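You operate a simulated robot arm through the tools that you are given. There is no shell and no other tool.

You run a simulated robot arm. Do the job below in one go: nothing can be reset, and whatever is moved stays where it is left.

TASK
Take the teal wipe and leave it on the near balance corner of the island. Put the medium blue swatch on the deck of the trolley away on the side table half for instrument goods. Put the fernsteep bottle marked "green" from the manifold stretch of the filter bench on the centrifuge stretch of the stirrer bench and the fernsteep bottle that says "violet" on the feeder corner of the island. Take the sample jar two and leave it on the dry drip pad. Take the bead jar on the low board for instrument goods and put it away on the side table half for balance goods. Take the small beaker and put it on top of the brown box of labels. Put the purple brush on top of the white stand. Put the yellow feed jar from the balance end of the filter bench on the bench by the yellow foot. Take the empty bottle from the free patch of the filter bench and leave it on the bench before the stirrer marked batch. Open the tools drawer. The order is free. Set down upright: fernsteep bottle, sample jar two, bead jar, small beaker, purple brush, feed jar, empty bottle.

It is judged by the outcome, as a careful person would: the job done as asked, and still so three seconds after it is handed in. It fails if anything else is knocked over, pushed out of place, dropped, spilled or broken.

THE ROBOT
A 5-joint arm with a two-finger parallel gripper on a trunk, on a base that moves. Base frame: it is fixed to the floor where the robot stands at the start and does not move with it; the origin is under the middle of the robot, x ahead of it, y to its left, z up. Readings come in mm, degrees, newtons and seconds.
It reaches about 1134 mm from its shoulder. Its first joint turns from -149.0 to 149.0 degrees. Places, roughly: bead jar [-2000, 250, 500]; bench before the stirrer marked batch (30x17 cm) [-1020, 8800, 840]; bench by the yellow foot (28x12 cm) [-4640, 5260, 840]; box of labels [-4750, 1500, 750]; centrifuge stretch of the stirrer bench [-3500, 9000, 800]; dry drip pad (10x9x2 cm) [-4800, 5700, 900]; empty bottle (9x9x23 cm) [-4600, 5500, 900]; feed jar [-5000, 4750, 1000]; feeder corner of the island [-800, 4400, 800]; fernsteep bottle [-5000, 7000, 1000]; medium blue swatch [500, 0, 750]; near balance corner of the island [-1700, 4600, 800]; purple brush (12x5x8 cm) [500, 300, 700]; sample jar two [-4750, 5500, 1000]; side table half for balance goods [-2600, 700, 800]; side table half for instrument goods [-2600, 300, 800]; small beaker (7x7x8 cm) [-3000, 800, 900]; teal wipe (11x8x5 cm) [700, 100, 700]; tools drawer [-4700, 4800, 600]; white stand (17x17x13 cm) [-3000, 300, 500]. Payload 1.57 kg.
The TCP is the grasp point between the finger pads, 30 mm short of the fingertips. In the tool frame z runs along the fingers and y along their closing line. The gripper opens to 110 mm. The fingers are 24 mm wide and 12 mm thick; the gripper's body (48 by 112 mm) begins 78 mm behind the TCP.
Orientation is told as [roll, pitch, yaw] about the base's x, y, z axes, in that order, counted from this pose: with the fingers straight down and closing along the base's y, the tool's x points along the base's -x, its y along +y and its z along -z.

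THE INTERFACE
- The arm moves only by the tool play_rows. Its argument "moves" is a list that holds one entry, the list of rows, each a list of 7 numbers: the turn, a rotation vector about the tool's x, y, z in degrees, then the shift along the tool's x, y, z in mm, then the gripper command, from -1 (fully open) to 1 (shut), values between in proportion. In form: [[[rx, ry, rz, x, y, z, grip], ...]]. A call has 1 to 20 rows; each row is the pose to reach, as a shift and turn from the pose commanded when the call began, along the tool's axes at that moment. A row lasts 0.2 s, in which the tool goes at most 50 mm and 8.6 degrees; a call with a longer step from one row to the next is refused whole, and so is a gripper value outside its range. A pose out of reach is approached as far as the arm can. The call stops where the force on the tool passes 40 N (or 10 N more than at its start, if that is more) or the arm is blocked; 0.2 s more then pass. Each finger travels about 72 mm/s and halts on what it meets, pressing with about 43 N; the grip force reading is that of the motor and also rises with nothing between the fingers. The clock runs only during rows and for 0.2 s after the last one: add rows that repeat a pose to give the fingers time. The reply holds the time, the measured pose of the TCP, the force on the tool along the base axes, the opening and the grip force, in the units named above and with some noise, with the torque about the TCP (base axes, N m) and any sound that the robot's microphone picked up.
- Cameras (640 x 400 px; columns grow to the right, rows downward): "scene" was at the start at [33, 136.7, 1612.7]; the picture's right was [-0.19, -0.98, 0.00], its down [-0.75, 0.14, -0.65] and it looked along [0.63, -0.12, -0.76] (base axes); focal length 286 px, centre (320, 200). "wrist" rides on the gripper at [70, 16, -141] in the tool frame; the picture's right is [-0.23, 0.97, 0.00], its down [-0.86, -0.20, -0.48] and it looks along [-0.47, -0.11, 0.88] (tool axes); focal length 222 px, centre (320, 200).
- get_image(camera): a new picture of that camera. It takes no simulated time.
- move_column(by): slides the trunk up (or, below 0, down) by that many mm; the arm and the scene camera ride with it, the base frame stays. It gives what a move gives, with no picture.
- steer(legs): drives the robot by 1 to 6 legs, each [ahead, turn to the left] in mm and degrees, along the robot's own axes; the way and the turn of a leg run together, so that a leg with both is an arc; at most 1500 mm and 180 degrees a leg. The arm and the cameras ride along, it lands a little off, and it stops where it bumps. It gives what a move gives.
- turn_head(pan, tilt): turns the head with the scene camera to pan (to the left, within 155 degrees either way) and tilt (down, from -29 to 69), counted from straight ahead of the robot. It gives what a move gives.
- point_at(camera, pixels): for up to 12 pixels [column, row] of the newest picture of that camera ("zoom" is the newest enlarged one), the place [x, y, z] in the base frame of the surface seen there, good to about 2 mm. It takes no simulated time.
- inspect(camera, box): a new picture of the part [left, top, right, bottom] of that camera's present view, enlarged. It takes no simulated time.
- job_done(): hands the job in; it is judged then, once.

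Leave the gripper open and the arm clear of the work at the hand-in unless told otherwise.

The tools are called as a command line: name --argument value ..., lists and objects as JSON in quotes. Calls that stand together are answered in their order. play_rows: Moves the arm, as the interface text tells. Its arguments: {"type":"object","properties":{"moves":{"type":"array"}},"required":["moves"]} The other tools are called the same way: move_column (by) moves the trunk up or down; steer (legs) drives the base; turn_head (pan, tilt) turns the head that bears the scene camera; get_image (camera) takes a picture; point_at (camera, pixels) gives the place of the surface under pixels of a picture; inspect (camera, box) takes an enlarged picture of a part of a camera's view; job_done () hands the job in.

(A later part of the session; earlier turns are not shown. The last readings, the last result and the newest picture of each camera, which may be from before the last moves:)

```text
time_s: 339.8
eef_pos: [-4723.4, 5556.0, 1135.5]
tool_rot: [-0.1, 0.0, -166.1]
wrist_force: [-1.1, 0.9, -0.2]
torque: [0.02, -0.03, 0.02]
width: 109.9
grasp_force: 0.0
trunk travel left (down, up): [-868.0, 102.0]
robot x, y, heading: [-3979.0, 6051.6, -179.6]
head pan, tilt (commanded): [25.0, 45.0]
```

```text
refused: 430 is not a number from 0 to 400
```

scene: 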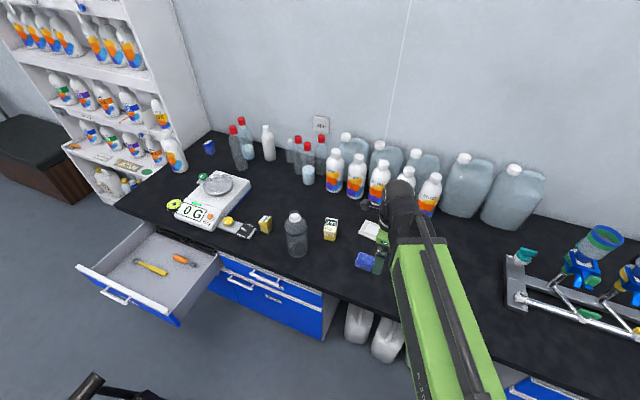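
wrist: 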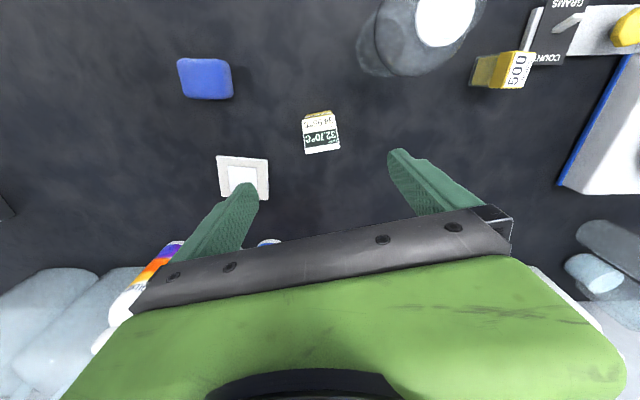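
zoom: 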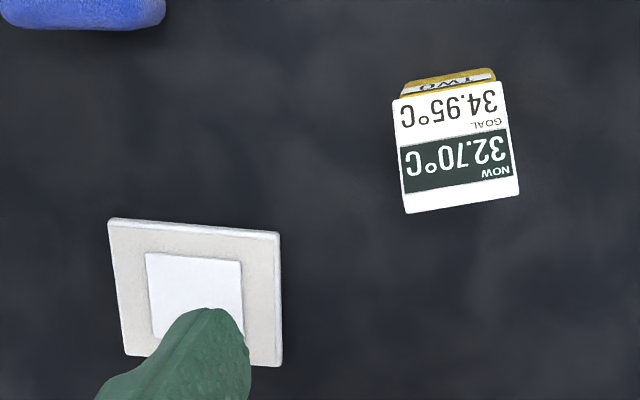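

point_at --camera "zoom" --pixels '[[397, 103], [500, 85], [515, 190], [410, 209], [457, 148], [113, 224], [276, 237], [279, 360], [130, 350], [195, 285]]'

```text
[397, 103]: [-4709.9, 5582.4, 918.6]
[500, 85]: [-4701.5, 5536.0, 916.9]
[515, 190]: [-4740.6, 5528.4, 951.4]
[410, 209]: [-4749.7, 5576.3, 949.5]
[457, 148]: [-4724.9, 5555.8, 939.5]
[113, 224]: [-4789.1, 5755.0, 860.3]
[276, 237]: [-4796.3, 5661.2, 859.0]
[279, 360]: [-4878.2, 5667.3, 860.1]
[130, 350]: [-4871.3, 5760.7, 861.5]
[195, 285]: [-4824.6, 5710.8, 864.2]
```

Jar centre (−4725, 5556); pad centre (−4834, 5711), top z ≈ 862–864. Lower to TCP ≈ 897 in two steps and grip.

move_column --by -180

move_column --by -58

play_rows --moves '[[[0, 0, 0, 0, 0, 0, -0.5], [0, 0, 0, 0, 0, 0, 0], [0, 0, 0, 0, 0, 0, 0.3], [0, 0, 0, 0, 0, 0, 1], [0, 0, 0, 0, 0, 0, 1], [0, 0, 0, 0, 0, 0, 1]]]'

get_image --camera "wrist"

```text
time_s: 341.8
eef_pos: [-4723.8, 5556.6, 954.3]
tool_rot: [-0.1, 0.0, -166.3]
wrist_force: [0.0, 0.2, -0.9]
torque: [0.03, 0.01, 0.01]
width: 110.2
grasp_force: 0.0
trunk travel left (down, up): [-688.0, 282.0]
robot x, y, heading: [-3977.6, 6050.2, -179.6]
head pan, tilt (commanded): [25.0, 45.0]
```

```text
time_s: 342.8
eef_pos: [-4724.4, 5556.6, 897.9]
tool_rot: [-0.1, 0.1, -166.4]
wrist_force: [0.4, 0.2, 0.0]
torque: [0.01, 0.0, 0.0]
width: 109.9
grasp_force: 0.0
trunk travel left (down, up): [-630.0, 340.0]
robot x, y, heading: [-3978.0, 6049.9, -179.5]
head pan, tilt (commanded): [25.0, 45.0]
```

```text
time_s: 344.2
eef_pos: [-4724.0, 5557.1, 897.8]
tool_rot: [-0.1, 0.0, -166.3]
wrist_force: [-0.4, -1.9, 0.9]
torque: [-0.11, -0.07, -0.06]
width: 52.0
grasp_force: 43.2
trunk travel left (down, up): [-630.0, 340.0]
robot x, y, heading: [-3978.4, 6053.4, -179.5]
head pan, tilt (commanded): [25.0, 45.0]
```

```text
taken
```

wrist: 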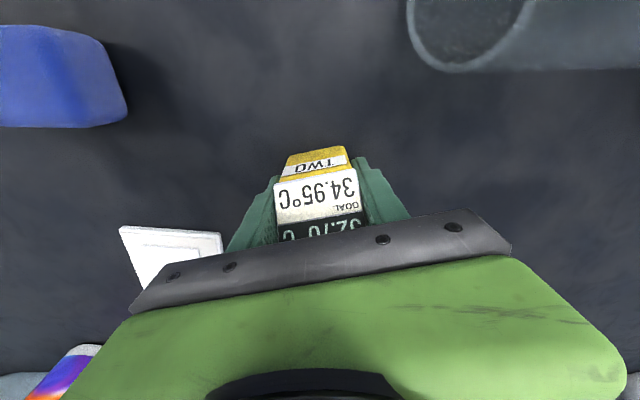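

Gripped (52 mm). Lift 130 mm and check distances of the ROLLKEEP bottles behind the pad.

move_column --by 150

get_image --camera "scene"

get_image --camera "wrist"

inspect --camera "scene" --box '[310, 140, 460, 250]'

```text
time_s: 345.9
eef_pos: [-4723.4, 5556.5, 1047.6]
tool_rot: [-0.1, 0.2, -166.3]
wrist_force: [0.0, -0.7, -2.9]
torque: [0.01, -0.03, 0.0]
width: 51.8
grasp_force: 42.4
trunk travel left (down, up): [-780.0, 190.0]
robot x, y, heading: [-3979.8, 6054.7, -179.6]
head pan, tilt (commanded): [25.0, 45.0]
```

```text
taken
```

scene: 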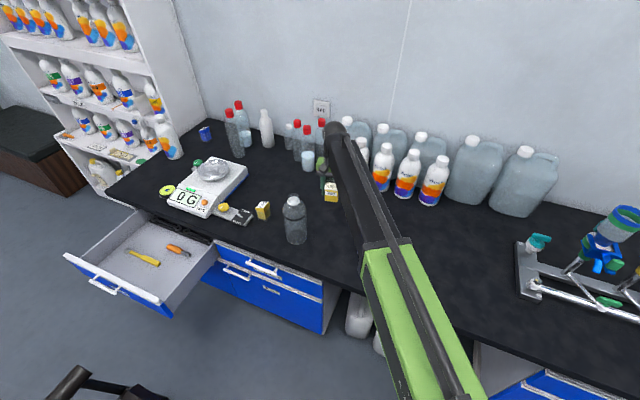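

```text
taken
```

wrist: 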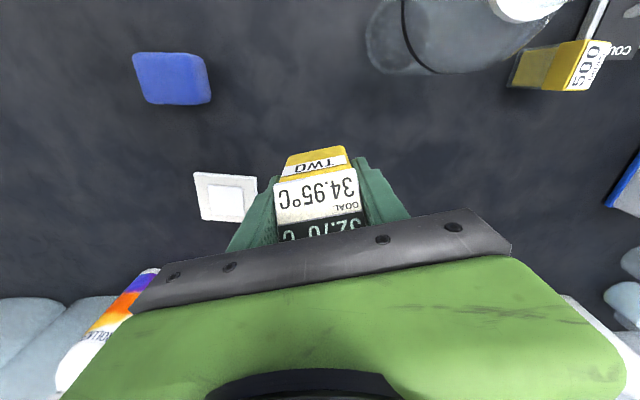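

```text
3.64 times, centred on (385, 195) of scene
```

zoom: 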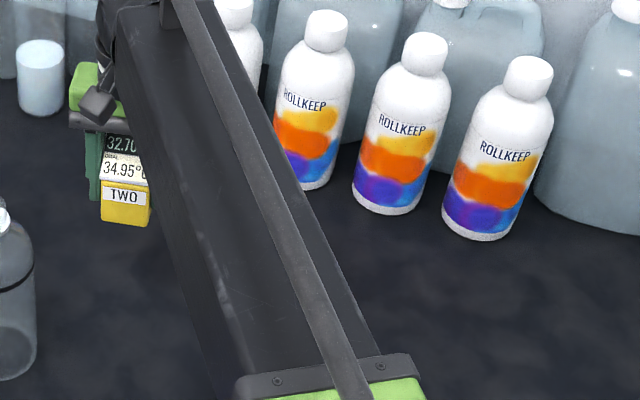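

point_at --camera "zoom" --pixels '[[478, 238], [385, 212], [312, 187], [528, 65], [425, 42], [325, 22], [500, 190], [400, 160]]'

```text
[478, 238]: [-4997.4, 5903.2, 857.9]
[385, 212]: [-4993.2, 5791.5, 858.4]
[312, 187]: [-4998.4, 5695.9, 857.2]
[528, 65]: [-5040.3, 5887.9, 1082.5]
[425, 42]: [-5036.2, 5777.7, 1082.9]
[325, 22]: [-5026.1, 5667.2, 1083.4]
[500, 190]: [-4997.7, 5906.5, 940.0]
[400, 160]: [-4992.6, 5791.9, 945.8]
```

Bottles start at x≈−4993; plenty of room. Move the jar over the pad.

play_rows --moves '[[[0, 0, 0, -14, -35, 0, 1], [0, 0, 0, -28, -71, 0, 1], [0, 0, 0, -42, -106, 0, 1], [0, 0, 0, -55, -141, 0, 1], [0, 0, 0, -69.2, -176.4, 0, 1], [0, 0, 0, -69.2, -176.4, 0, 1]]]'

get_image --camera "wrist"

point_at --camera "wrist" --pixels '[[300, 145], [345, 140], [265, 165], [365, 150], [270, 130], [330, 125]]'

```text
time_s: 347.3
eef_pos: [-4833.0, 5710.7, 1049.1]
tool_rot: [-0.2, 0.0, -166.3]
wrist_force: [-0.3, 0.0, -2.8]
torque: [-0.01, -0.02, 0.03]
width: 51.7
grasp_force: 43.1
trunk travel left (down, up): [-780.0, 190.0]
robot x, y, heading: [-3981.8, 6053.4, -179.2]
head pan, tilt (commanded): [25.0, 45.0]
```

```text
taken
```

wrist: 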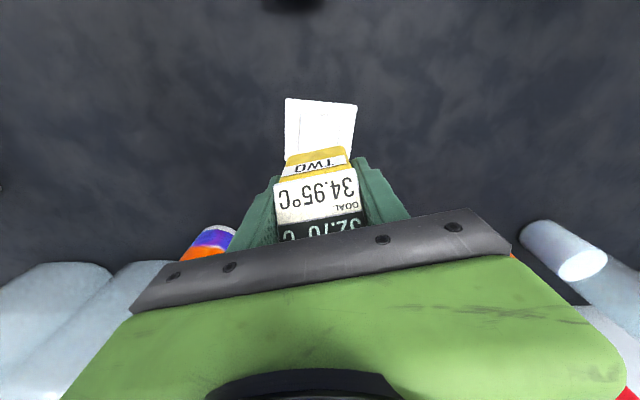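

```text
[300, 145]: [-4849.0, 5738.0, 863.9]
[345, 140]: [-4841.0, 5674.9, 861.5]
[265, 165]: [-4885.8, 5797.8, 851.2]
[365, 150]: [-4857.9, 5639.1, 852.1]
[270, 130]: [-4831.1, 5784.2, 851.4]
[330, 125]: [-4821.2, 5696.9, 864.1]
```

Over the pad. Lower 130 mm, then feel.

move_column --by -130

move_column --by -5

move_column --by -3

```text
time_s: 348.9
eef_pos: [-4834.4, 5710.3, 916.4]
tool_rot: [-0.1, 0.0, -166.3]
wrist_force: [0.8, 0.0, -4.5]
torque: [0.01, -0.04, 0.01]
width: 51.7
grasp_force: 42.5
trunk travel left (down, up): [-650.0, 320.0]
robot x, y, heading: [-3973.7, 6052.5, -179.5]
head pan, tilt (commanded): [25.0, 45.0]
```

```text
time_s: 349.5
eef_pos: [-4833.9, 5710.3, 912.6]
tool_rot: [0.0, 0.0, -166.4]
wrist_force: [-0.5, -0.1, -3.3]
torque: [0.0, -0.03, -0.02]
width: 51.7
grasp_force: 42.5
trunk travel left (down, up): [-645.0, 325.0]
robot x, y, heading: [-3981.2, 6050.9, -179.6]
head pan, tilt (commanded): [25.0, 45.0]
```

```text
time_s: 350.0
eef_pos: [-4833.0, 5710.4, 911.4]
tool_rot: [-0.1, 0.0, -166.3]
wrist_force: [-3.6, -1.2, 11.2]
torque: [-0.39, 0.07, -0.05]
width: 51.8
grasp_force: 42.8
trunk travel left (down, up): [-642.0, 328.0]
robot x, y, heading: [-3978.8, 6051.7, -179.7]
head pan, tilt (commanded): [25.0, 45.0]
```

Contact. Release gently and rise.

play_rows --moves '[[[0, 0, 0, 0, 0, 0, 0.0], [0, 0, 0, 0, 0, 0, -0.2], [0, 0, 0, 0, 0, 0, -0.4], [0, 0, 0, 0, 0, 0, -0.6], [0, 0, 0, 0, 0, 0, -0.6]]]'

move_column --by 200

get_image --camera "wrist"

get_image --camera "scene"

```text
time_s: 351.2
eef_pos: [-4833.1, 5710.3, 910.7]
tool_rot: [-0.1, 0.0, -166.3]
wrist_force: [0.2, -0.6, -0.2]
torque: [0.01, 0.01, -0.01]
width: 88.1
grasp_force: 0.0
trunk travel left (down, up): [-642.0, 328.0]
robot x, y, heading: [-3978.7, 6053.3, -179.6]
head pan, tilt (commanded): [25.0, 45.0]
```

```text
time_s: 353.4
eef_pos: [-4832.0, 5710.4, 1109.0]
tool_rot: [-0.2, 0.0, -166.3]
wrist_force: [-0.3, 0.4, -0.8]
torque: [-0.02, 0.01, -0.01]
width: 88.0
grasp_force: 0.1
trunk travel left (down, up): [-842.0, 128.0]
robot x, y, heading: [-3978.8, 6052.9, -179.5]
head pan, tilt (commanded): [25.0, 45.0]
```

```text
taken
```

wrist: 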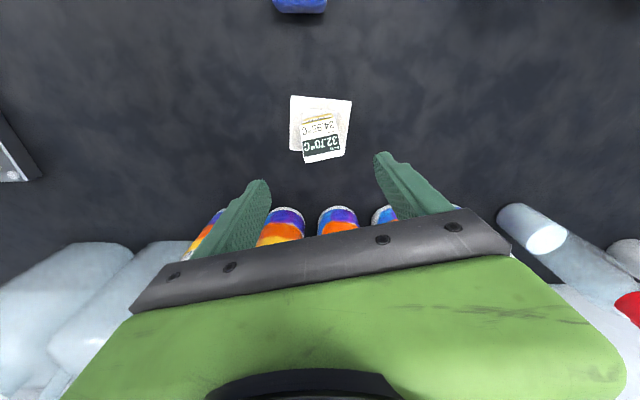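

```text
taken
```

scene: 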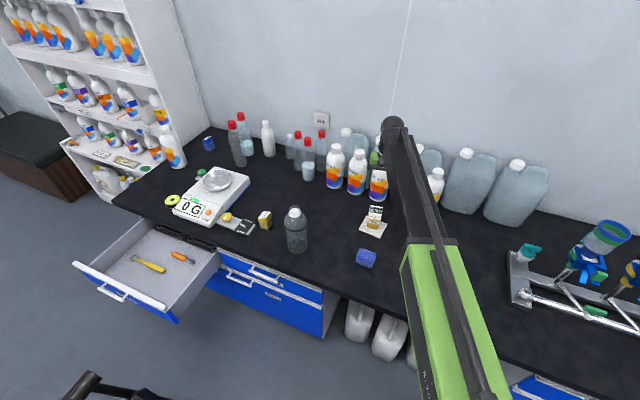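

Sample jar two stands on the dry pad. Next: the empty bottle (Ø≈88, to z≈1080). I'll take it with fingers tilted 60° from the front. Back up 120 mm first.

steer --legs '[[-120, 0]]'

get_image --camera "scene"

inspect --camera "scene" --box '[255, 190, 345, 260]'

```text
time_s: 354.6
eef_pos: [-4708.0, 5713.1, 1110.8]
tool_rot: [-0.1, -0.1, -166.3]
wrist_force: [0.0, -0.3, 0.1]
torque: [0.01, 0.04, -0.03]
width: 87.9
grasp_force: 0.0
trunk travel left (down, up): [-842.0, 128.0]
robot x, y, heading: [-3855.9, 6053.3, -179.6]
head pan, tilt (commanded): [25.0, 45.0]
```

```text
taken
```

scene: 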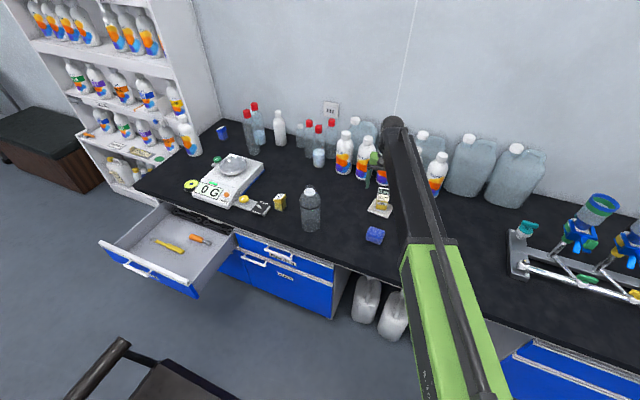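

```text
5.71 times, centred on (300, 225) of scene
```

zoom: 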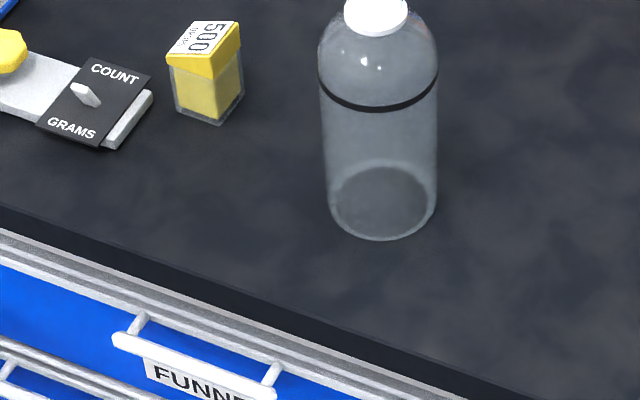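

Measuring the bottle's outline from this zoom.

point_at --camera "zoom" --pixels '[[383, 236], [330, 200], [436, 205], [325, 120], [435, 120], [380, 108], [375, 30], [375, 10], [350, 15], [403, 20]]'

```text
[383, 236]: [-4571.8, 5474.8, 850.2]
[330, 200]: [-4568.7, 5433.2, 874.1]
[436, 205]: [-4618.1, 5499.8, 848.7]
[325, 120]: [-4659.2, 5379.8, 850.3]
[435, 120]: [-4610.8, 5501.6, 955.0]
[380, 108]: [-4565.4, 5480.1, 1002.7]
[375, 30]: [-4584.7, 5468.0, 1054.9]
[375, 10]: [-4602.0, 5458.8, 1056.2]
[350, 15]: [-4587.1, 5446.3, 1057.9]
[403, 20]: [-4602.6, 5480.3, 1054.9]
```

Axis ≈ (−4602, 5459), Ø≈86. Swing the arm back in line with the bottle (azimuth 218.5°) at radius 600.

play_rows --moves '[[[0, 0, -2.8, 40, 14, 0, -1], [0, 0, -5.6, 81, 27, 0, -1], [0, 0, -8.4, 121, 41, 0, -1], [0, 0, -11.2, 162, 55, 0, -1], [0, 0, -14, 202, 69, 0, -1], [0, 0, -16.8, 243, 82, 0, -1], [0, 0, -19.6, 283, 96, 0, -1], [0, 0, -22.2, 324, 110, 0, -1], [0, 0, -24.8, 364, 123.7, 0, -1], [0, 0, -24.8, 364, 123.7, 0, -1]]]'

play_rows --moves '[[[0, -7.5, 0, -31, 0, -2, -1], [0, -15, 0, -61.6, 0, -8, -1], [0, -22.5, 0, -91, 0, -18, -1], [0, -30, 0, -119, 0, -32, -1], [0, -37.5, 0, -145, 0, -49, -1], [0, -45, 0, -168, 0, -70, -1], [0, -52.5, 0, -189, 0, -93, -1], [0, -60, 0, -206, 0, -119, -1], [0, -60, 0, -206, 0, -119, -1]]]'

move_column --by -200

get_image --camera "wrist"

get_image --camera "scene"

```text
time_s: 356.8
eef_pos: [-4327.1, 5678.1, 1109.7]
tool_rot: [-0.1, 0.1, -141.4]
wrist_force: [-0.7, -1.2, -0.7]
torque: [-0.02, -0.04, -0.01]
width: 109.9
grasp_force: 0.1
out of reach, approached as far as the arm can: row 5
trunk travel left (down, up): [-842.0, 128.0]
robot x, y, heading: [-3854.7, 6054.1, -179.8]
head pan, tilt (commanded): [25.0, 45.0]
```

```text
time_s: 358.8
eef_pos: [-4489.2, 5549.2, 1228.1]
tool_rot: [-0.3, -60.0, -141.2]
wrist_force: [-0.1, -0.2, -0.2]
torque: [-0.01, -0.01, -0.02]
width: 109.8
grasp_force: 0.0
trunk travel left (down, up): [-842.0, 128.0]
robot x, y, heading: [-3857.5, 6052.3, -179.4]
head pan, tilt (commanded): [25.0, 45.0]
```

```text
time_s: 361.0
eef_pos: [-4489.3, 5548.7, 1027.6]
tool_rot: [-0.1, -59.7, -141.2]
wrist_force: [-0.5, 0.5, 0.6]
torque: [-0.01, -0.01, 0.02]
width: 110.1
grasp_force: 0.0
trunk travel left (down, up): [-642.0, 328.0]
robot x, y, heading: [-3855.2, 6052.8, -179.6]
head pan, tilt (commanded): [25.0, 45.0]
```

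```text
taken
```

wrist: 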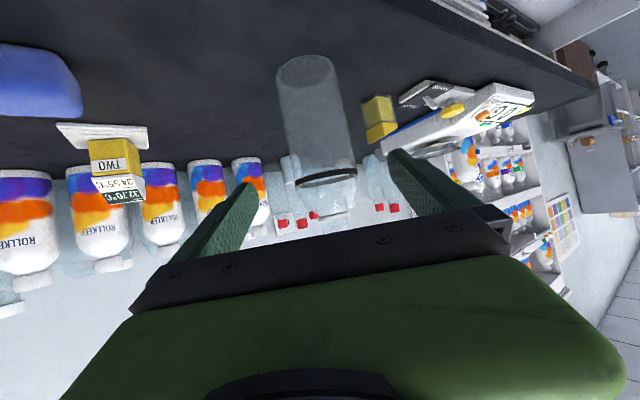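

```text
taken
```

scene: 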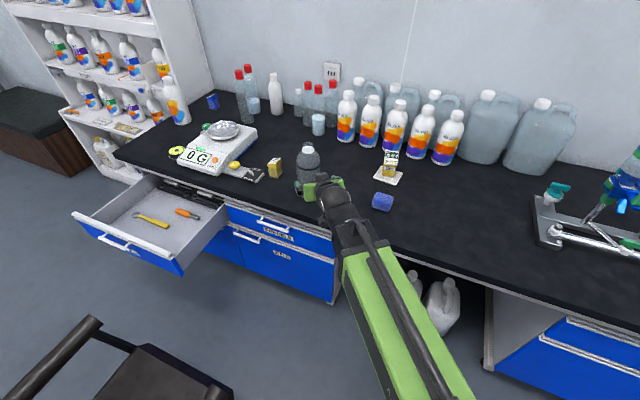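

Bottle is centred laterally (offset <1 mm) and 144 mm ahead. Lower 97 mm to TCP 930, then advance 139 mm.

move_column --by -97

play_rows --moves '[[[0, 0, 0, -14, 0, 24, -1], [0, 0, 0, -28, 0, 48, -1], [0, 0, 0, -42, 0, 72, -1], [0, 0, 0, -55, 0, 95, -1], [0, 0, 0, -55, 0, 95, -1]]]'

get_image --camera "wrist"

```text
time_s: 362.3
eef_pos: [-4489.2, 5549.4, 929.8]
tool_rot: [-0.2, -59.9, -141.3]
wrist_force: [-0.6, 0.2, 0.4]
torque: [-0.02, 0.05, 0.02]
width: 110.0
grasp_force: 0.2
trunk travel left (down, up): [-545.0, 425.0]
robot x, y, heading: [-3854.9, 6052.6, -179.7]
head pan, tilt (commanded): [25.0, 45.0]
```

```text
time_s: 363.5
eef_pos: [-4574.8, 5480.2, 930.6]
tool_rot: [-0.2, -59.8, -141.3]
wrist_force: [0.5, -0.8, -0.3]
torque: [-0.03, 0.01, 0.01]
width: 110.1
grasp_force: 0.1
trunk travel left (down, up): [-545.0, 425.0]
robot x, y, heading: [-3854.5, 6055.3, -179.8]
head pan, tilt (commanded): [25.0, 45.0]
```

```text
taken
```

wrist: 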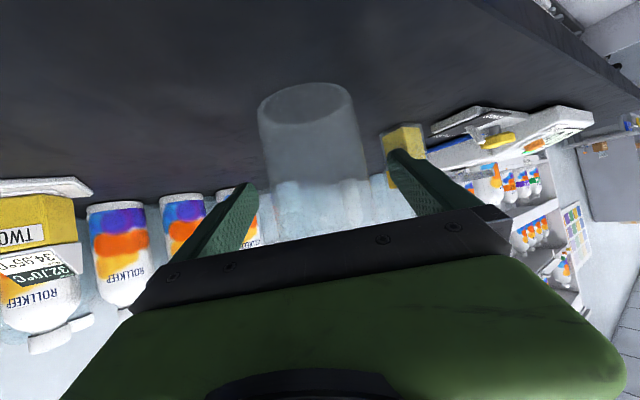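

Still centred. Advance the last 29 mm and close.

play_rows --moves '[[[0, 0, 0, -7, 0, 12, -1], [0, 0, 0, -14.5, 0, 25, -1], [0, 0, 0, -14.5, 0, 25, -1]]]'

play_rows --moves '[[[0, 0, 0, 0, 0, 0, -0.7], [0, 0, 0, 0, 0, 0, -0.4], [0, 0, 0, 0, 0, 0, 0], [0, 0, 0, 0, 0, 0, 0.6], [0, 0, 0, 0, 0, 0, 1], [0, 0, 0, 0, 0, 0, 1]]]'

get_image --camera "wrist"

```text
time_s: 364.3
eef_pos: [-4597.5, 5462.7, 929.6]
tool_rot: [-0.2, -59.7, -141.2]
wrist_force: [-0.3, 0.0, 0.6]
torque: [0.01, -0.03, -0.01]
width: 109.9
grasp_force: 0.1
trunk travel left (down, up): [-545.0, 425.0]
robot x, y, heading: [-3859.3, 6053.3, -179.6]
head pan, tilt (commanded): [25.0, 45.0]
```

```text
time_s: 365.7
eef_pos: [-4596.0, 5463.3, 930.5]
tool_rot: [-0.3, -59.8, -141.3]
wrist_force: [-0.4, -0.6, 0.3]
torque: [-0.07, -0.03, -0.02]
width: 84.0
grasp_force: 42.7
trunk travel left (down, up): [-545.0, 425.0]
robot x, y, heading: [-3856.1, 6050.7, -179.8]
head pan, tilt (commanded): [25.0, 45.0]
```

```text
taken
```

wrist: 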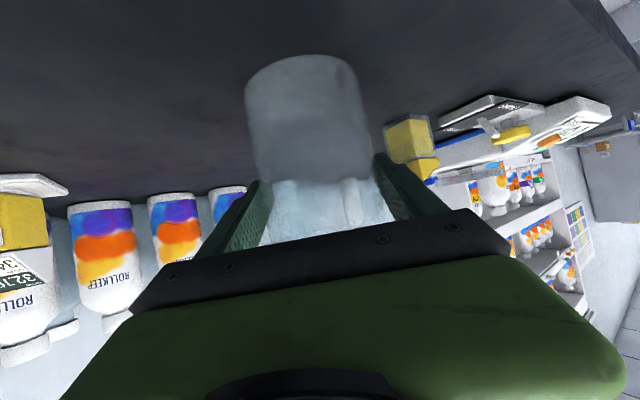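

Bottle gripped (84 mm). Lift 220 mm.

move_column --by 220

get_image --camera "wrist"

turn_head --pan -60 --tilt 25

get_image --camera "scene"

turn_head --pan -115 --tilt 25

get_image --camera "scene"

```text
time_s: 368.0
eef_pos: [-4597.6, 5462.4, 1148.6]
tool_rot: [-0.2, -59.7, -141.2]
wrist_force: [0.4, -0.7, -0.2]
torque: [0.02, 0.0, 0.0]
width: 84.1
grasp_force: 43.8
trunk travel left (down, up): [-765.0, 205.0]
robot x, y, heading: [-3855.2, 6051.1, -179.5]
head pan, tilt (commanded): [25.0, 45.0]
```

```text
taken
```

wrist: 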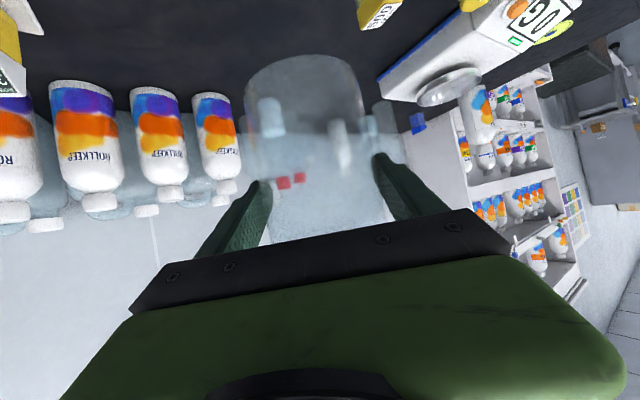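

```text
time_s: 369.6
eef_pos: [-4597.6, 5462.8, 1151.6]
tool_rot: [-0.1, -59.8, -141.2]
wrist_force: [0.1, -0.2, -1.3]
torque: [0.01, 0.01, 0.03]
width: 84.3
grasp_force: 42.9
trunk travel left (down, up): [-765.0, 205.0]
robot x, y, heading: [-3858.6, 6051.3, -179.5]
head pan, tilt (commanded): [-60.0, 25.0]
```

```text
taken
```

scene: 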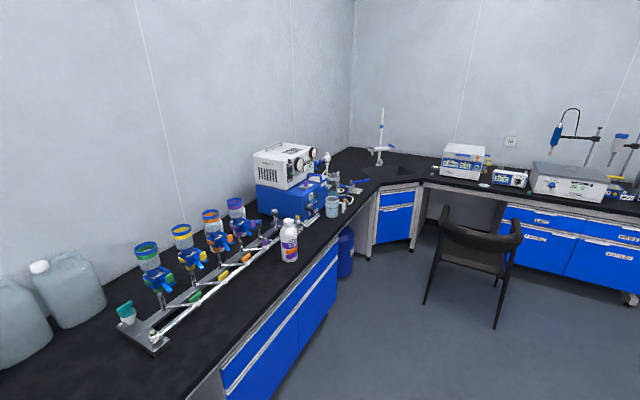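

```text
time_s: 370.8
eef_pos: [-4597.3, 5463.3, 1149.5]
tool_rot: [-0.2, -59.7, -141.4]
wrist_force: [0.3, 0.7, 0.3]
torque: [-0.01, 0.02, -0.04]
width: 84.4
grasp_force: 42.9
trunk travel left (down, up): [-765.0, 205.0]
robot x, y, heading: [-3857.4, 6052.0, -179.4]
head pan, tilt (commanded): [-115.0, 25.0]
```

```text
taken
```

scene: 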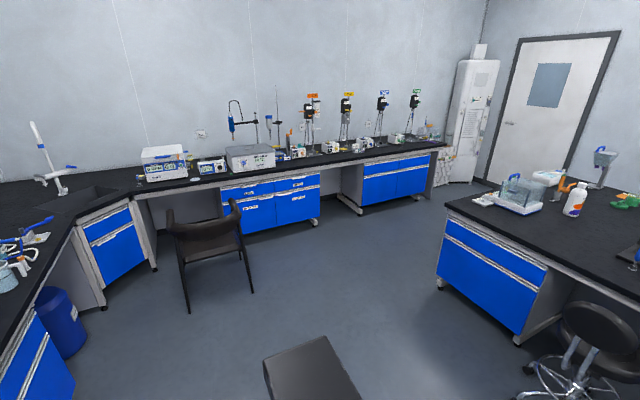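

Now I measure the chair, the stirrer bench front and the island's north end for the route.

point_at --camera "scene" --pixels '[[186, 310], [253, 292], [240, 205], [318, 222], [360, 212], [432, 198], [440, 285], [515, 345], [450, 205], [525, 370], [285, 195], [345, 200]]'

inspect --camera "scene" --box '[130, 80, 290, 190]'

inspect --camera "scene" --box '[270, 80, 450, 190]'

```text
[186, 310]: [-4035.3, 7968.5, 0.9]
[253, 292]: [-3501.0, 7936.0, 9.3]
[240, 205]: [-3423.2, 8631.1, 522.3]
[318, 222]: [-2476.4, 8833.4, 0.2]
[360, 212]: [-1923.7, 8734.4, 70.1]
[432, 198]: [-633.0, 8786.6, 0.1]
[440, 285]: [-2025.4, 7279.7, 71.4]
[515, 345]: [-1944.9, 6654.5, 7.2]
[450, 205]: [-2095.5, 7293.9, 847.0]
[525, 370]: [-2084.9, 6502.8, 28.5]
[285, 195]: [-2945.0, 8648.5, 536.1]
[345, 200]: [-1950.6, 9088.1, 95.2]
```

```text
3.64 times, centred on (210, 135) of scene
```

zoom: 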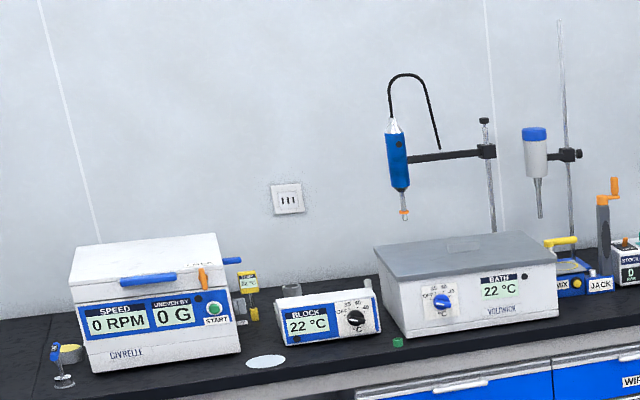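

```text
3.56 times, centred on (360, 135) of scene
```

zoom: 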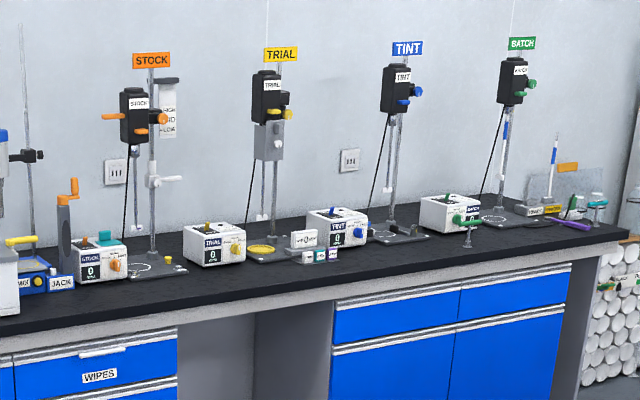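

BATCH (green) is the right-most stirrer. I back 550 mm away from the bench, then recentre the arm straight ahead at short radius.

steer --legs '[[-550, 0]]'

```text
time_s: 374.0
eef_pos: [-4056.7, 5466.7, 1151.4]
tool_rot: [-0.2, -59.8, -141.3]
wrist_force: [-0.3, -0.4, -0.8]
torque: [0.0, -0.01, -0.01]
width: 83.9
grasp_force: 43.1
trunk travel left (down, up): [-765.0, 205.0]
robot x, y, heading: [-3318.8, 6056.6, -179.5]
head pan, tilt (commanded): [-115.0, 25.0]
```

Recentring: swing TCP straight ahead (radius ≈810) with the yaw following.

play_rows --moves '[[[2.4, 0, 1.4, 11, -36, -19, 1], [4.7, 0, 2.7, 22, -71, -38, 1], [7.1, 0, 4.1, 33, -107, -57, 1], [9.5, 0, 5.5, 44, -143, -76, 1], [11.8, 0, 6.8, 55, -179, -95, 1], [14.2, 0, 8.2, 66, -214, -114, 1], [16.6, 0, 9.6, 77, -250, -134, 1], [18.9, 0, 10.9, 88, -286, -153, 1], [21.3, 0, 12.3, 99, -321, -172, 1], [23.6, 0, 13.6, 110, -357, -191, 1], [26, 0, 15, 121, -393, -210, 1], [28.4, 0, 16.4, 132, -429, -229, 1], [30.7, 0, 17.7, 143, -464, -248, 1], [33.1, 0, 19.1, 154.2, -500, -267, 1], [33.1, 0, 19.1, 154.2, -500, -267, 1]]]'

steer --legs '[[0, -90], [0, -12.5], [1400, 0]]'

```text
time_s: 377.2
eef_pos: [-4125.8, 6050.7, 1151.0]
tool_rot: [-0.4, -60.0, -179.4]
wrist_force: [0.5, 0.0, -0.4]
torque: [0.02, 0.01, -0.02]
width: 84.1
grasp_force: 43.1
trunk travel left (down, up): [-765.0, 205.0]
robot x, y, heading: [-3318.4, 6056.5, -179.6]
head pan, tilt (commanded): [-115.0, 25.0]
```

```text
time_s: 388.8
eef_pos: [-2850.8, 8230.0, 1150.6]
tool_rot: [-0.5, -60.0, 78.6]
wrist_force: [-0.2, -0.1, -0.5]
torque: [-0.02, 0.02, -0.02]
width: 84.1
grasp_force: 43.4
trunk travel left (down, up): [-765.0, 205.0]
robot x, y, heading: [-3016.8, 7436.0, 78.0]
head pan, tilt (commanded): [-115.0, 25.0]
```

In the aisle. Turn toward the batch end and drive 1000 mm, then look.

steer --legs '[[0, -64.5], [1000, 0]]'

turn_head --pan 30 --tilt 25

get_image --camera "scene"

```text
time_s: 396.9
eef_pos: [-1241.9, 7863.0, 1150.5]
tool_rot: [-0.6, -60.1, 13.9]
wrist_force: [0.4, 0.4, 0.2]
torque: [-0.01, 0.04, 0.0]
width: 84.0
grasp_force: 43.2
trunk travel left (down, up): [-765.0, 205.0]
robot x, y, heading: [-2030.8, 7675.9, 13.1]
head pan, tilt (commanded): [-115.0, 25.0]
```

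```text
time_s: 399.2
eef_pos: [-1242.8, 7864.2, 1151.1]
tool_rot: [-0.5, -60.1, 13.9]
wrist_force: [0.4, -1.1, 0.5]
torque: [-0.01, 0.03, 0.0]
width: 83.8
grasp_force: 43.1
trunk travel left (down, up): [-765.0, 205.0]
robot x, y, heading: [-2033.0, 7675.7, 12.9]
head pan, tilt (commanded): [30.0, 25.0]
```

```text
taken
```

scene: 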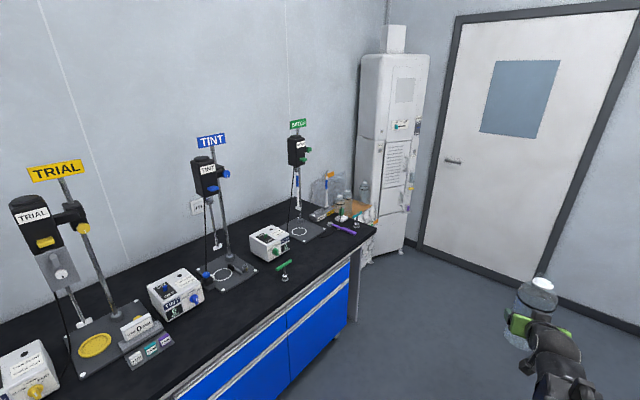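

The BATCH stirrer is at (298,150). Measure the bench area before it, including the small green-handled item.

inspect --camera "scene" --box '[230, 180, 390, 290]'

point_at --camera "scene" --pixels '[[284, 268], [283, 278], [300, 232], [310, 250], [300, 262], [325, 240], [345, 228], [355, 255], [270, 240], [260, 285], [350, 240], [320, 265]]'

```text
3.64 times, centred on (310, 235) of scene
```

zoom: 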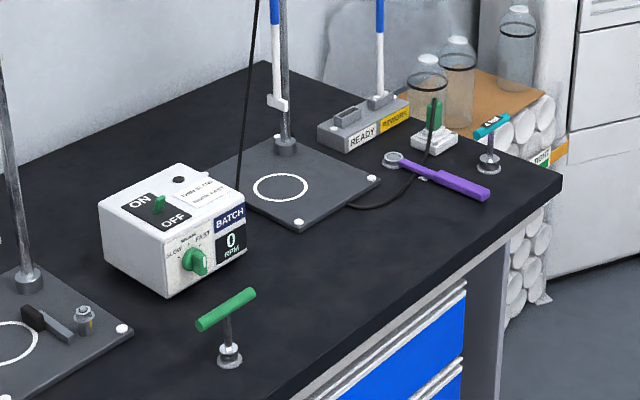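

```text
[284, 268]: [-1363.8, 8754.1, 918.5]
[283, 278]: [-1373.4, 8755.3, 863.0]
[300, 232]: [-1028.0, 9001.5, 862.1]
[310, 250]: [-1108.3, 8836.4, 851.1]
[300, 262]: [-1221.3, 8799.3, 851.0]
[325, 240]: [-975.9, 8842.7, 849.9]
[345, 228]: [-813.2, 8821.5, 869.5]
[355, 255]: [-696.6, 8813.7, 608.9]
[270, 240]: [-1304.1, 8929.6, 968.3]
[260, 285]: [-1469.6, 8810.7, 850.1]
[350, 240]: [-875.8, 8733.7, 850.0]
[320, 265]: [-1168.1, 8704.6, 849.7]
```

Free bench in front of the stirrer plate at (−1030, 8795). Drive 600 mm ahead and turn left to face it.

steer --legs '[[600, 0], [0, 54]]'

turn_head --pan 5 --tilt 40

get_image --camera "scene"

get_image --camera "wrist"

```text
time_s: 405.0
eef_pos: [-1124.4, 8557.7, 1152.0]
tool_rot: [-0.2, -59.9, 67.6]
wrist_force: [1.0, 0.0, -0.5]
torque: [0.01, 0.02, 0.05]
width: 84.0
grasp_force: 43.1
trunk travel left (down, up): [-765.0, 205.0]
robot x, y, heading: [-1457.5, 7819.5, 66.5]
head pan, tilt (commanded): [30.0, 25.0]
```

```text
time_s: 405.9
eef_pos: [-1125.2, 8557.9, 1151.5]
tool_rot: [-0.4, -60.0, 67.8]
wrist_force: [0.0, -0.4, -1.1]
torque: [-0.02, 0.02, -0.01]
width: 84.0
grasp_force: 42.8
trunk travel left (down, up): [-765.0, 205.0]
robot x, y, heading: [-1460.5, 7817.4, 66.5]
head pan, tilt (commanded): [5.0, 40.0]
```

```text
taken
```

scene: 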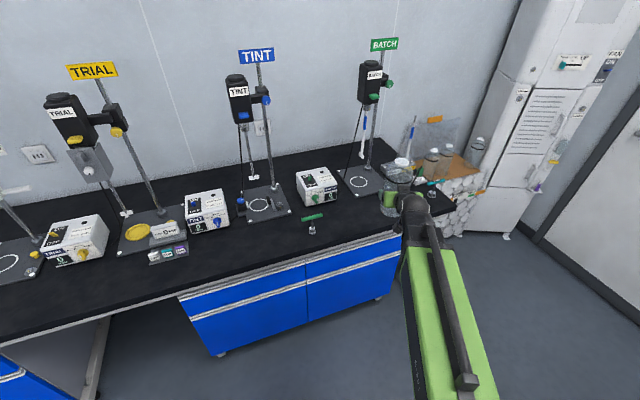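

```text
taken
```

wrist: 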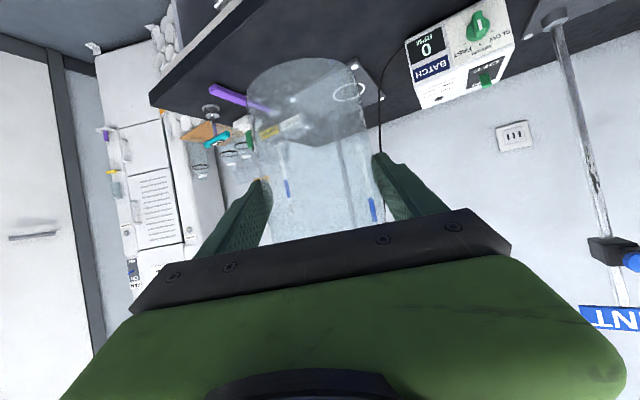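

Extend 250 mm to bring the bottle over (−1030, 8795).

play_rows --moves '[[[0, 0, 0, -21, 0, 36, 1], [0, 0, 0, -42, 0, 72, 1], [0, 0, 0, -63, 1, 108, 1], [0, 0, 0, -83, 1, 144, 1], [0, 0, 0, -104, 1, 180, 1], [0, 0, 0, -125, 1.6, 216.5, 1], [0, 0, 0, -125, 1.6, 216.5, 1]]]'

move_column --by -150

get_image --camera "scene"

get_image --camera "wrist"

```text
time_s: 407.5
eef_pos: [-1028.7, 8790.5, 1152.1]
tool_rot: [-0.4, -60.0, 67.7]
wrist_force: [-0.6, 0.5, -0.7]
torque: [0.03, 0.02, 0.0]
width: 83.6
grasp_force: 43.3
trunk travel left (down, up): [-765.0, 205.0]
robot x, y, heading: [-1459.6, 7822.0, 66.1]
head pan, tilt (commanded): [5.0, 40.0]
```

```text
time_s: 409.2
eef_pos: [-1028.9, 8788.6, 1001.5]
tool_rot: [-0.4, -59.9, 67.8]
wrist_force: [-0.2, 0.5, -1.5]
torque: [0.02, -0.01, 0.04]
width: 84.2
grasp_force: 43.5
trunk travel left (down, up): [-615.0, 355.0]
robot x, y, heading: [-1457.8, 7819.4, 66.5]
head pan, tilt (commanded): [5.0, 40.0]
```

```text
taken
```

scene: 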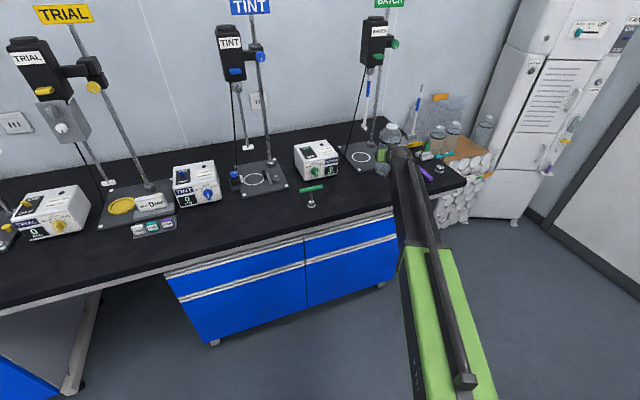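

```text
taken
```

wrist: 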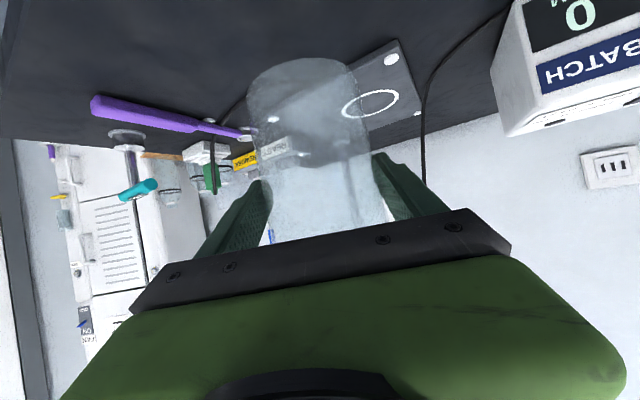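

Spot beneath is clear. Lower 66 mm then feel.

move_column --by -66

move_column --by -4

move_column --by -2

```text
time_s: 410.3
eef_pos: [-1027.6, 8790.8, 935.7]
tool_rot: [-0.4, -59.9, 67.7]
wrist_force: [0.3, 0.3, -0.8]
torque: [0.0, 0.01, 0.03]
width: 83.9
grasp_force: 43.3
trunk travel left (down, up): [-549.0, 421.0]
robot x, y, heading: [-1459.6, 7819.7, 66.4]
head pan, tilt (commanded): [5.0, 40.0]
```

```text
time_s: 410.8
eef_pos: [-1028.9, 8789.6, 930.6]
tool_rot: [-0.4, -59.9, 67.8]
wrist_force: [-0.8, 0.9, -0.8]
torque: [-0.03, 0.0, -0.03]
width: 84.1
grasp_force: 43.4
trunk travel left (down, up): [-545.0, 425.0]
robot x, y, heading: [-1461.0, 7824.2, 66.4]
head pan, tilt (commanded): [5.0, 40.0]
```

```text
time_s: 411.4
eef_pos: [-1028.9, 8789.3, 929.8]
tool_rot: [-0.4, -60.1, 67.7]
wrist_force: [1.5, 3.0, 8.2]
torque: [0.14, 0.2, -0.04]
width: 84.1
grasp_force: 42.7
trunk travel left (down, up): [-543.0, 427.0]
robot x, y, heading: [-1459.9, 7820.0, 66.1]
head pan, tilt (commanded): [5.0, 40.0]
```

Contact felt, level. Open and withdraw horizontally.

play_rows --moves '[[[0, 0, 0, 0, 0, 0, -0.55], [0, 0, 0, 0, 0, 0, -0.7], [0, 0, 0, 0, 0, 0, -0.85], [0, 0, 0, 0, 0, 0, -1], [0, 0, 0, 0, 0, 0, -1]]]'

get_image --camera "wrist"

play_rows --moves '[[[0, 0, 0, 10, 0, -17, -1], [0, 0, 0, 25, 0, -43, -1], [0, 0, 0, 42, 0, -73, -1], [0, 0, 0, 60, 0, -104, -1], [0, 0, 0, 80, 0, -138, -1], [0, 0, 0, 100, 0, -173, -1], [0, 0, 0, 100, 0, -173, -1]]]'

move_column --by 200

get_image --camera "scene"

```text
time_s: 412.6
eef_pos: [-1028.2, 8790.3, 929.2]
tool_rot: [-0.4, -59.9, 67.8]
wrist_force: [-0.4, 0.3, -0.5]
torque: [0.0, -0.01, -0.01]
width: 109.9
grasp_force: 0.0
trunk travel left (down, up): [-543.0, 427.0]
robot x, y, heading: [-1458.9, 7817.4, 66.2]
head pan, tilt (commanded): [5.0, 40.0]
```

```text
taken
```

wrist: 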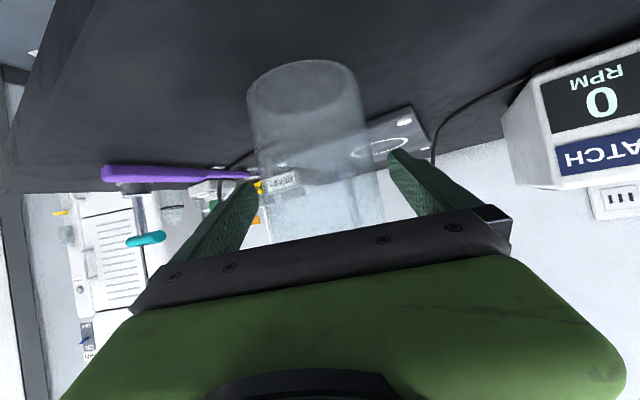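

```text
time_s: 414.1
eef_pos: [-1102.8, 8603.8, 929.2]
tool_rot: [-0.4, -59.9, 67.8]
wrist_force: [-1.2, -0.2, 0.7]
torque: [0.04, 0.01, -0.02]
width: 109.9
grasp_force: 0.0
trunk travel left (down, up): [-543.0, 427.0]
robot x, y, heading: [-1461.4, 7820.0, 66.3]
head pan, tilt (commanded): [5.0, 40.0]
```

```text
time_s: 416.3
eef_pos: [-1103.9, 8603.8, 1128.3]
tool_rot: [-0.5, -59.9, 67.8]
wrist_force: [0.0, -0.6, -0.2]
torque: [-0.02, 0.01, -0.02]
width: 109.9
grasp_force: 0.1
trunk travel left (down, up): [-743.0, 227.0]
robot x, y, heading: [-1459.3, 7820.6, 66.5]
head pan, tilt (commanded): [5.0, 40.0]
```

```text
taken
```

scene: 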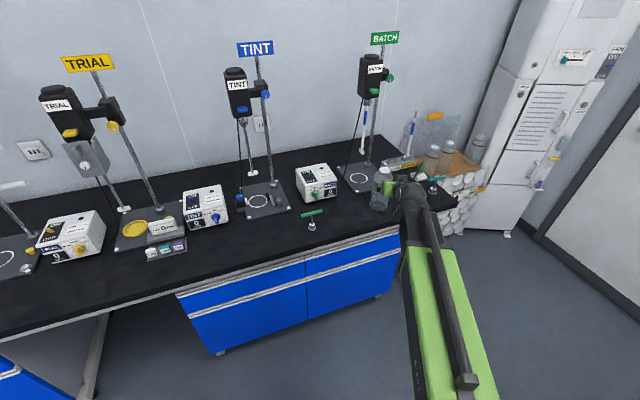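

The empty bottle stands before the BATCH stirrer. Now back to the manifold for the fernsteep bottles, keeping the 60° tilt: west along the aisle, then southwest.

steer --legs '[[0, 113.5], [1340, 0], [0, 46], [1150, 0], [0, -46]]'

turn_head --pan 0 --tilt 30

get_image --camera "scene"

```text
time_s: 437.4
eef_pos: [-4388.7, 6894.8, 1131.0]
tool_rot: [-0.4, -59.9, -175.8]
wrist_force: [-0.2, 0.2, 0.5]
torque: [0.02, -0.01, 0.03]
width: 109.9
grasp_force: 0.1
trunk travel left (down, up): [-743.0, 227.0]
robot x, y, heading: [-3527.7, 6941.0, -176.5]
head pan, tilt (commanded): [5.0, 40.0]
```

```text
time_s: 438.1
eef_pos: [-4391.0, 6895.3, 1129.4]
tool_rot: [-0.4, -59.9, -175.6]
wrist_force: [-0.1, -0.3, 1.0]
torque: [-0.02, 0.0, 0.06]
width: 109.9
grasp_force: 0.0
trunk travel left (down, up): [-743.0, 227.0]
robot x, y, heading: [-3532.8, 6942.8, -176.6]
head pan, tilt (commanded): [0.0, 30.0]
```

```text
taken
```

scene: 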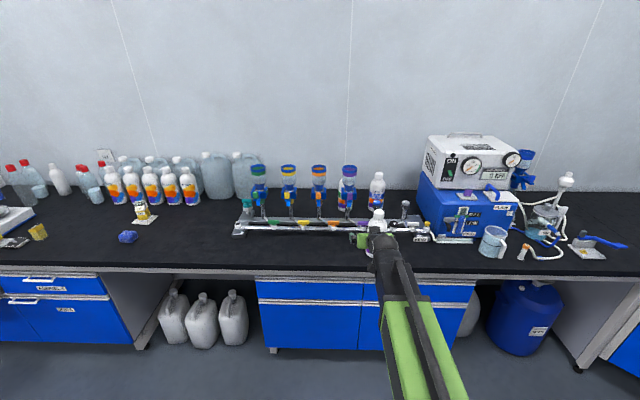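

inspect --camera "scene" --box '[230, 140, 450, 270]'

inspect --camera "scene" --box '[330, 160, 410, 220]'

```text
2.91 times, centred on (340, 205) of scene
```

zoom: 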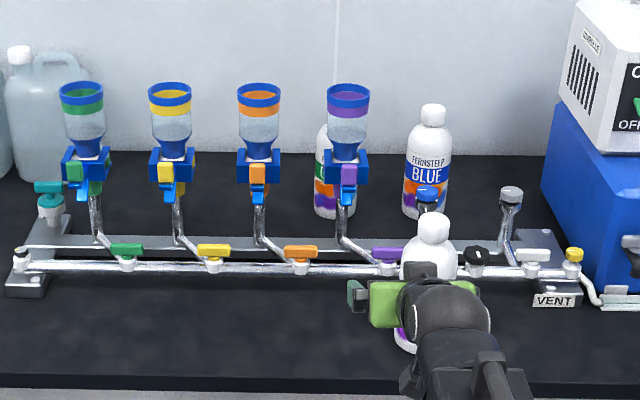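

```text
6.67 times, centred on (370, 190) of scene
```

zoom: 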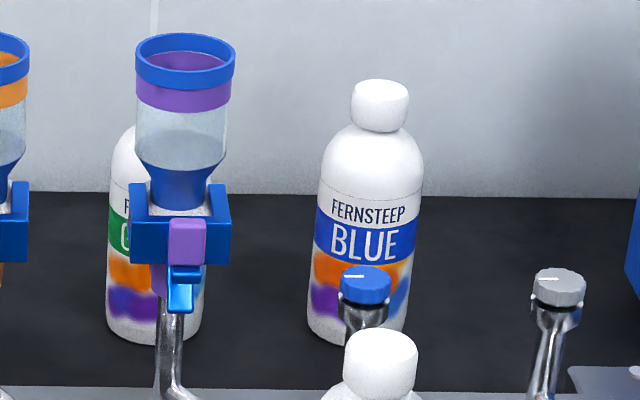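

Behind the manifold stand FERNSTEEP GREEN (partly hidden by the violet cup) and FERNSTEEP BLUE; VIOLET is in front. I measure cups, caps and knobs.

point_at --camera "zoom" --pixels '[[185, 42], [140, 60], [232, 60], [180, 260], [125, 150], [130, 320], [380, 85], [355, 100], [405, 100], [365, 275], [560, 275], [380, 335]]'

```text
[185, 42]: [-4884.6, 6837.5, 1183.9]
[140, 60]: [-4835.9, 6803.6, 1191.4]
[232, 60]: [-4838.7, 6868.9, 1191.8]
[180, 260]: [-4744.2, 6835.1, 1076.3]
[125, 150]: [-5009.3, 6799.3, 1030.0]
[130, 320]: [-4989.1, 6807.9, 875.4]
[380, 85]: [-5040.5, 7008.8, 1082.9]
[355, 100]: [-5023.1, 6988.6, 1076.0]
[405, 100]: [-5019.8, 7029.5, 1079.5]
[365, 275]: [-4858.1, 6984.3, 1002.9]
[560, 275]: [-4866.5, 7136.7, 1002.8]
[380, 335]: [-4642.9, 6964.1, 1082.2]
```

Cups reach z≈1190, knobs ≈1003, bottle tops ≈1083. VIOLET must go first (it stands in front). It's at about (−4645, 6964); measure it more precisely.

turn_head --pan -5 --tilt 40

play_rows --moves '[[[0, 0, 0, 0, 45, 0, -1], [0, 0, 0, 0, 90, 0, -1], [0, 0, 0, 0, 135, 0, -1], [0, 0, 0, 0, 180, 0, -1], [0, 0, 0, 0, 180, 0, -1]]]'

get_image --camera "scene"

inspect --camera "scene" --box '[300, 100, 440, 210]'

```text
time_s: 438.8
eef_pos: [-4389.5, 6894.7, 1130.0]
tool_rot: [-0.4, -59.9, -175.7]
wrist_force: [0.2, -0.7, -0.4]
torque: [-0.01, 0.0, 0.0]
width: 110.0
grasp_force: 0.0
trunk travel left (down, up): [-743.0, 227.0]
robot x, y, heading: [-3529.9, 6942.0, -176.3]
head pan, tilt (commanded): [-5.0, 40.0]
```

```text
time_s: 440.0
eef_pos: [-4376.6, 6713.3, 1128.2]
tool_rot: [-0.5, -59.8, -175.7]
wrist_force: [0.3, 0.6, -0.3]
torque: [0.02, 0.0, -0.02]
width: 109.9
grasp_force: 0.1
trunk travel left (down, up): [-743.0, 227.0]
robot x, y, heading: [-3530.2, 6945.6, -176.3]
head pan, tilt (commanded): [-5.0, 40.0]
```

```text
taken
```

scene: 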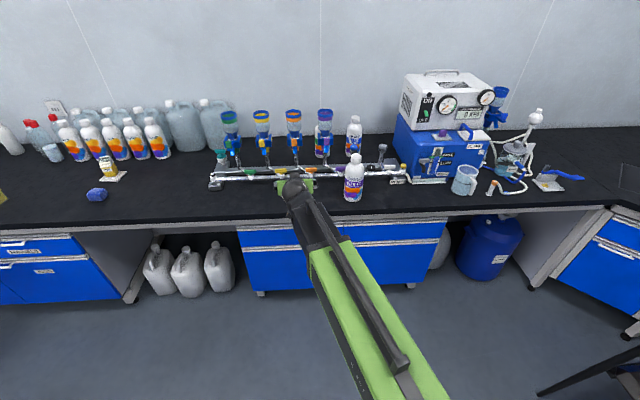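

```text
3.64 times, centred on (370, 155) of scene
```

zoom: 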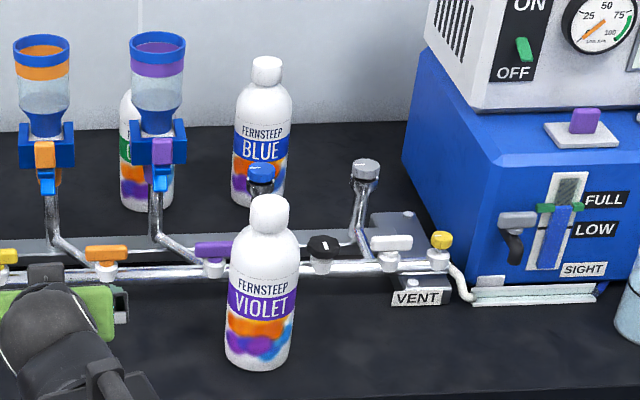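

point_at --camera "zoom" --pixels '[[270, 200], [252, 215], [288, 215], [231, 290], [299, 285], [265, 300], [258, 368], [230, 345], [293, 345], [215, 250], [212, 268], [295, 265]]'

```text
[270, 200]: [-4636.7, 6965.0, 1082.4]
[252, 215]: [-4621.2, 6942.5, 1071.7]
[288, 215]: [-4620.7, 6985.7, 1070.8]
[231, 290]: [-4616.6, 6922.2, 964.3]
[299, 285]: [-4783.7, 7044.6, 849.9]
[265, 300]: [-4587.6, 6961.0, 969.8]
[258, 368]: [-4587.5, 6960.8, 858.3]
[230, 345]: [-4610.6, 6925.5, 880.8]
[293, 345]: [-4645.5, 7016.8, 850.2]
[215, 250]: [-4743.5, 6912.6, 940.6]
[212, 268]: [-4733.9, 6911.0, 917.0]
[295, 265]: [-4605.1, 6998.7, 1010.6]
```

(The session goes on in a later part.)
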